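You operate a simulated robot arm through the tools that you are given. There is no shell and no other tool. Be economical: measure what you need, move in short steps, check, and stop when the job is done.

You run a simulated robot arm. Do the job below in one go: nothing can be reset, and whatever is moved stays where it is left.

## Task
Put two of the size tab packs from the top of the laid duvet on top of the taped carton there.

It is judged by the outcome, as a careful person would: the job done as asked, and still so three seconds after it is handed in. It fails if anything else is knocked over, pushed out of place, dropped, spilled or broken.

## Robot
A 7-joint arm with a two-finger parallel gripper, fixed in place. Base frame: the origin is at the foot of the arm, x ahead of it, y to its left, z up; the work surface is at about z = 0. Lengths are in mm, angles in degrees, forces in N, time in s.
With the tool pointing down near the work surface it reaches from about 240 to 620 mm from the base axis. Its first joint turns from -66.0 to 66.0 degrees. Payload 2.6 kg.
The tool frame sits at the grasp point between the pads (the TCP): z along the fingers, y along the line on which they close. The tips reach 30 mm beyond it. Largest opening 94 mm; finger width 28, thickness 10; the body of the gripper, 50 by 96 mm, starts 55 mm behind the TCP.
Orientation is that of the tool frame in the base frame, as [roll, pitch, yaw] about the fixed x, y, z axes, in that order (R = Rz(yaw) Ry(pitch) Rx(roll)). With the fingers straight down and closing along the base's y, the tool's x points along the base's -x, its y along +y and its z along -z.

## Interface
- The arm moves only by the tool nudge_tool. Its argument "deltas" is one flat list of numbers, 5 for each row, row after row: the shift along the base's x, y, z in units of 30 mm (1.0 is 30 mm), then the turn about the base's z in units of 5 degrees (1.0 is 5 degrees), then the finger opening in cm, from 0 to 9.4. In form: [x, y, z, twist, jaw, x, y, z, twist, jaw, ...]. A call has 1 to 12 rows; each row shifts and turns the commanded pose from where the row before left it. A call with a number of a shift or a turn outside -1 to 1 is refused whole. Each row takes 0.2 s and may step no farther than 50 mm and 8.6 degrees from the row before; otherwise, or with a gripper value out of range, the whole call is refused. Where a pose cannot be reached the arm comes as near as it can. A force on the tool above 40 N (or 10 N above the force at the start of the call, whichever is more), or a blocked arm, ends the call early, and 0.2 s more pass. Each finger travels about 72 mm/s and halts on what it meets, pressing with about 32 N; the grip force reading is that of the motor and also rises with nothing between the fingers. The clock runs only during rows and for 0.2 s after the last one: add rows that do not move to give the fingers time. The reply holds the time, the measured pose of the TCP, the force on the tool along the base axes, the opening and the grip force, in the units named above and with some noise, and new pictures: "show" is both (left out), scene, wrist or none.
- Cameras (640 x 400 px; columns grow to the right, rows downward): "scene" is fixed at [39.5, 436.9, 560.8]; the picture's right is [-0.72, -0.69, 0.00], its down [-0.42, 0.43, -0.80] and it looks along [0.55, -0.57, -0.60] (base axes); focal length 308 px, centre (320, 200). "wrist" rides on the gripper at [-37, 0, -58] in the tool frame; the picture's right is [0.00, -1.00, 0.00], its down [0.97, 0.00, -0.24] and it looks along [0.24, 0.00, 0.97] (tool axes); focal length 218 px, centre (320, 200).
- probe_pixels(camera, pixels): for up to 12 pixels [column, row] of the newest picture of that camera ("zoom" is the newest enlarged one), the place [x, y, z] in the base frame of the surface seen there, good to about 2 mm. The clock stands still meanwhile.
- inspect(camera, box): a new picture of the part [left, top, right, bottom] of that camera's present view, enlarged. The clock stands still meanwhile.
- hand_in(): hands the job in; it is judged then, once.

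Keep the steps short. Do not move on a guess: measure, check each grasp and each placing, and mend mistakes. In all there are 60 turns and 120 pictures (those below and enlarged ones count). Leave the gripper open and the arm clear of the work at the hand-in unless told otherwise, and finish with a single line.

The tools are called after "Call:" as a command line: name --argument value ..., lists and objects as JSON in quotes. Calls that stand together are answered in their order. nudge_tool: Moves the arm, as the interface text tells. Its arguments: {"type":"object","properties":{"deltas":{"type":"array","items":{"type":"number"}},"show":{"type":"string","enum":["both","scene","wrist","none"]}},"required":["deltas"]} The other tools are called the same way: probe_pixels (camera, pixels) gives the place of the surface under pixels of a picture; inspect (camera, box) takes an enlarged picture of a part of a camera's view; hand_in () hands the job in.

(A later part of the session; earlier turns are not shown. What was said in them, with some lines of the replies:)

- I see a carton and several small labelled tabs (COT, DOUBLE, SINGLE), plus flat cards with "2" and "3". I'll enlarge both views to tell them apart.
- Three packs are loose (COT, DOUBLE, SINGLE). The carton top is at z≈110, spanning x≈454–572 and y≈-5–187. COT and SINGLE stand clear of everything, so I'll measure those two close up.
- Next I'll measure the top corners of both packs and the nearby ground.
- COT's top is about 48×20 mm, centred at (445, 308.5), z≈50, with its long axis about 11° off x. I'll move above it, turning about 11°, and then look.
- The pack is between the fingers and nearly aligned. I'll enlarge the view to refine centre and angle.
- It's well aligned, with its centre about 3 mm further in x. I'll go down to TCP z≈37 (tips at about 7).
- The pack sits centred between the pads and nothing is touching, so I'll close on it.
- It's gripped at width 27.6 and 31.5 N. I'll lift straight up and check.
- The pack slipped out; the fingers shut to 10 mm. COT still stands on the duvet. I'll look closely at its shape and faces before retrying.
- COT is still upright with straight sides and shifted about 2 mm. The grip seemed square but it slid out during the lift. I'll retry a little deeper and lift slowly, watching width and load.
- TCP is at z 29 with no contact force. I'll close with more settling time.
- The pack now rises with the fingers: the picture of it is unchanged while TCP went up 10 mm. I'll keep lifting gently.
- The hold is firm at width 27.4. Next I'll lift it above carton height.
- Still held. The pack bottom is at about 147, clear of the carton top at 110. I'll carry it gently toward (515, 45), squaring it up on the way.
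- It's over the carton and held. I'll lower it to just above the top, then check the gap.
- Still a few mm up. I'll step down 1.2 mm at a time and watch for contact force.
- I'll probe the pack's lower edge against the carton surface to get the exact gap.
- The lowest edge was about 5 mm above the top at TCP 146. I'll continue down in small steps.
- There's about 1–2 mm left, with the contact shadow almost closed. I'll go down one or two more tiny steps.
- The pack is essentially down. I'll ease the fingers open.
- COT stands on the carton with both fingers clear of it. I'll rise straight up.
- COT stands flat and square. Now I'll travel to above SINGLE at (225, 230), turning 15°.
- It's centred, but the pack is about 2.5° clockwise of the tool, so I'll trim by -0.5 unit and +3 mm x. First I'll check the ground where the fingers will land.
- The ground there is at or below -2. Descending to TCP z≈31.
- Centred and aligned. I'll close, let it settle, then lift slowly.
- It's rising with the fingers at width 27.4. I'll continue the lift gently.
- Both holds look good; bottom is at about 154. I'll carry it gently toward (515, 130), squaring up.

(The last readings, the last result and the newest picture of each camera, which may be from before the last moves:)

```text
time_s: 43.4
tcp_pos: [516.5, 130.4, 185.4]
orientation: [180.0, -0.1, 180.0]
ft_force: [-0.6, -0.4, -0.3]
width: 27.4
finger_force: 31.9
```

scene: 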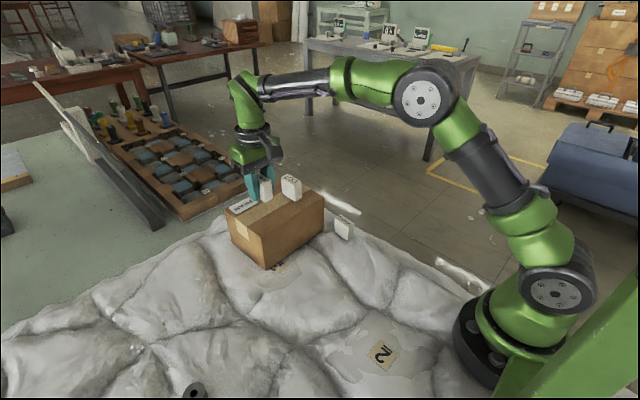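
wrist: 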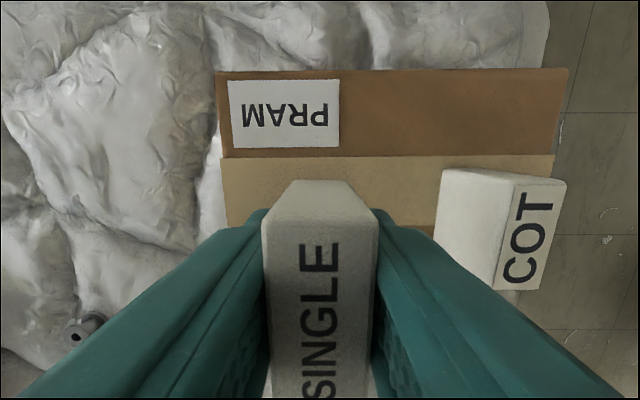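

Held and square. I'll shift back 12 mm so it doesn't cover the PRAM label, then lower to just above the carton.

Call:
nudge_tool --deltas '[-0.15, 0, 0, 0, 0, -0.17, 0, 0, 0, 0, -0.12, 0, 0, 0, 0, 0, 0, -0.15, 0, 0, 0, 0, -0.2, 0, 0, 0, 0, -0.25, 0, 0, 0, 0, -0.25, 0, 0, 0, 0, -0.2, 0, 0, 0, 0, -0.15, 0, 0, 0, 0, -0.1, 0, 0, 0, 0, -0.05, 0, 0, 0, 0, 0, 0, 0]' --show "none"

Call:
inspect --camera "scene" --box '[242, 180, 306, 220]'

```text
time_s: 46.0
tcp_pos: [503.1, 130.7, 145.4]
orientation: [180.0, 0.1, 180.0]
ft_force: [-0.3, -0.3, -0.4]
width: 27.7
finger_force: 32.0
```

```text
10.00 times, centred on (274, 200) of scene
```

zoom: 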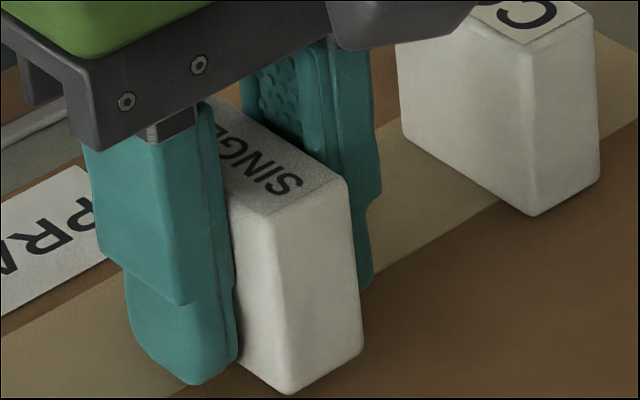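

Clear of COT and the label. I'll lower the last few mm in small steps.

Call:
nudge_tool --deltas '[0, 0, -0.04, 0, 0, 0, 0, -0.04, 0, 0, 0, 0, -0.04, 0, 0, 0, 0, 0, 0, 0]' --show "none"

Call:
inspect --camera "scene" --box '[242, 195, 306, 235]'

```text
time_s: 47.0
tcp_pos: [504.3, 130.0, 140.3]
orientation: [-180.0, 0.0, 179.9]
ft_force: [-0.5, 0.3, -0.2]
width: 27.7
finger_force: 31.2
```

```text
10.00 times, centred on (274, 215) of scene
```

zoom: 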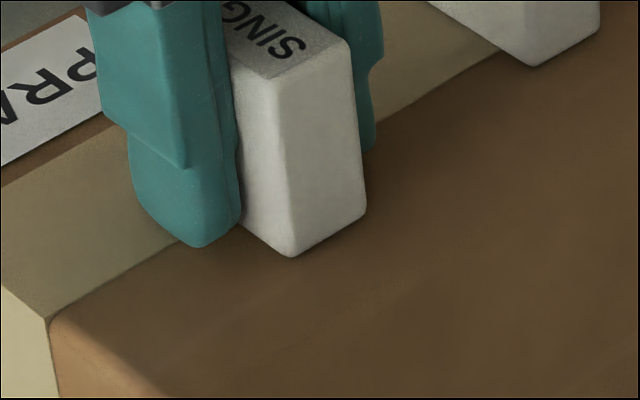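

Almost touching. One last 0.6 mm, then I'll ease the fingers open.

Call:
nudge_tool --deltas '[0, 0, -0.02, 0, 0, 0, 0, 0, 0, 2.9, 0, 0, 0, 0, 3.3, 0, 0, 0, 0, 4, 0, 0, 0, 0, 5, 0, 0, 0, 0, 5]'

```text
time_s: 48.4
tcp_pos: [503.2, 131.2, 141.4]
orientation: [-180.0, 0.0, -179.9]
ft_force: [-0.3, 0.0, 0.3]
width: 49.7
finger_force: 0.0
```

scene: 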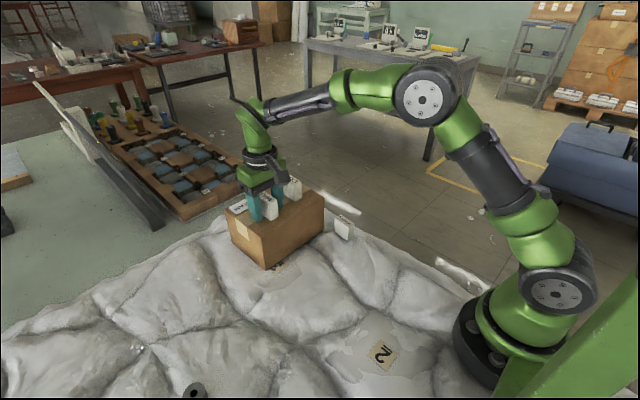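
wrist: 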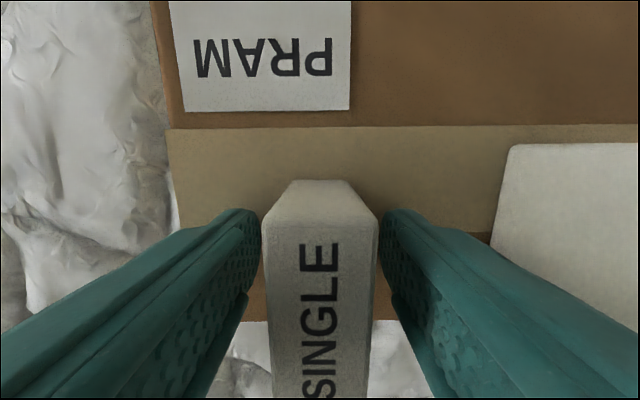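

SINGLE is released and upright. I'll rise straight up, back off toward the base, and check.

Call:
nudge_tool --deltas '[0, 0, 0.2, 0, 5, 0, 0, 0.5, 0, 5, 0, 0, 1, 0, 5, 0, 0, 1, 0, 5, 0, 0, 1, 0, 5, 0, 0, 1, 0, 6, -0.7, 0, 1, 0, 8, -1, 0, 0.5, 0, 9, -1, 0, 0, 0, 9, -1, 0, 0, 0, 9, -1, 0, 0, 0, 9, 0, 0, 0, 0, 9]'

Call:
inspect --camera "scene" --box '[210, 160, 370, 280]'

```text
time_s: 51.0
tcp_pos: [360.1, 129.8, 327.4]
orientation: [-180.0, -0.1, -179.9]
ft_force: [0.4, -0.9, -0.7]
width: 90.2
finger_force: 0.1
```

scene: 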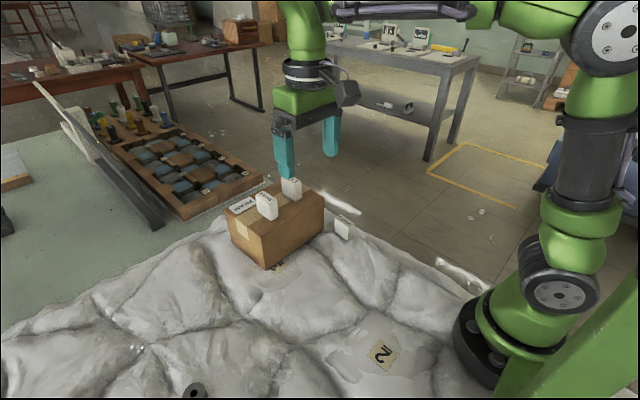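
wrist: 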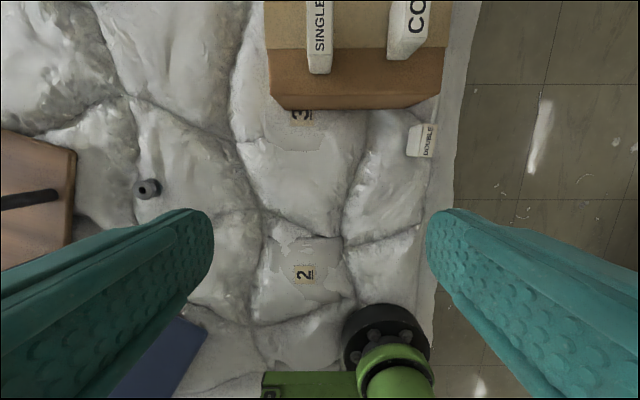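

```text
3.33 times, centred on (290, 220) of scene
```

zoom: 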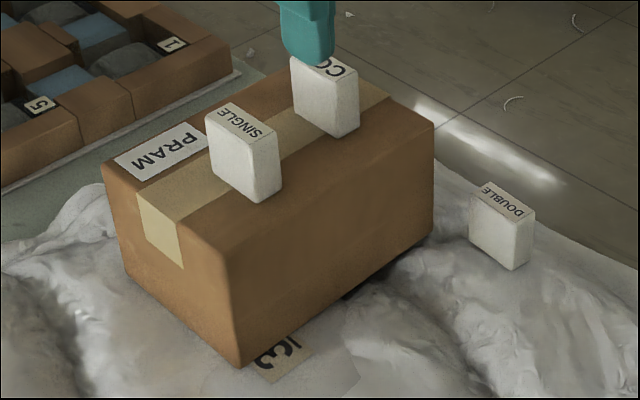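

Both packs stand flat on the carton, and DOUBLE, the carton and the rest are where they were. The gripper is open and the arm is clear, so I'll hand in.

Call:
hand_in

```text
The job is handed in.
```

The COT and SINGLE size tab packs are standing on top of the taped carton, nothing else was disturbed, and the job is handed in.
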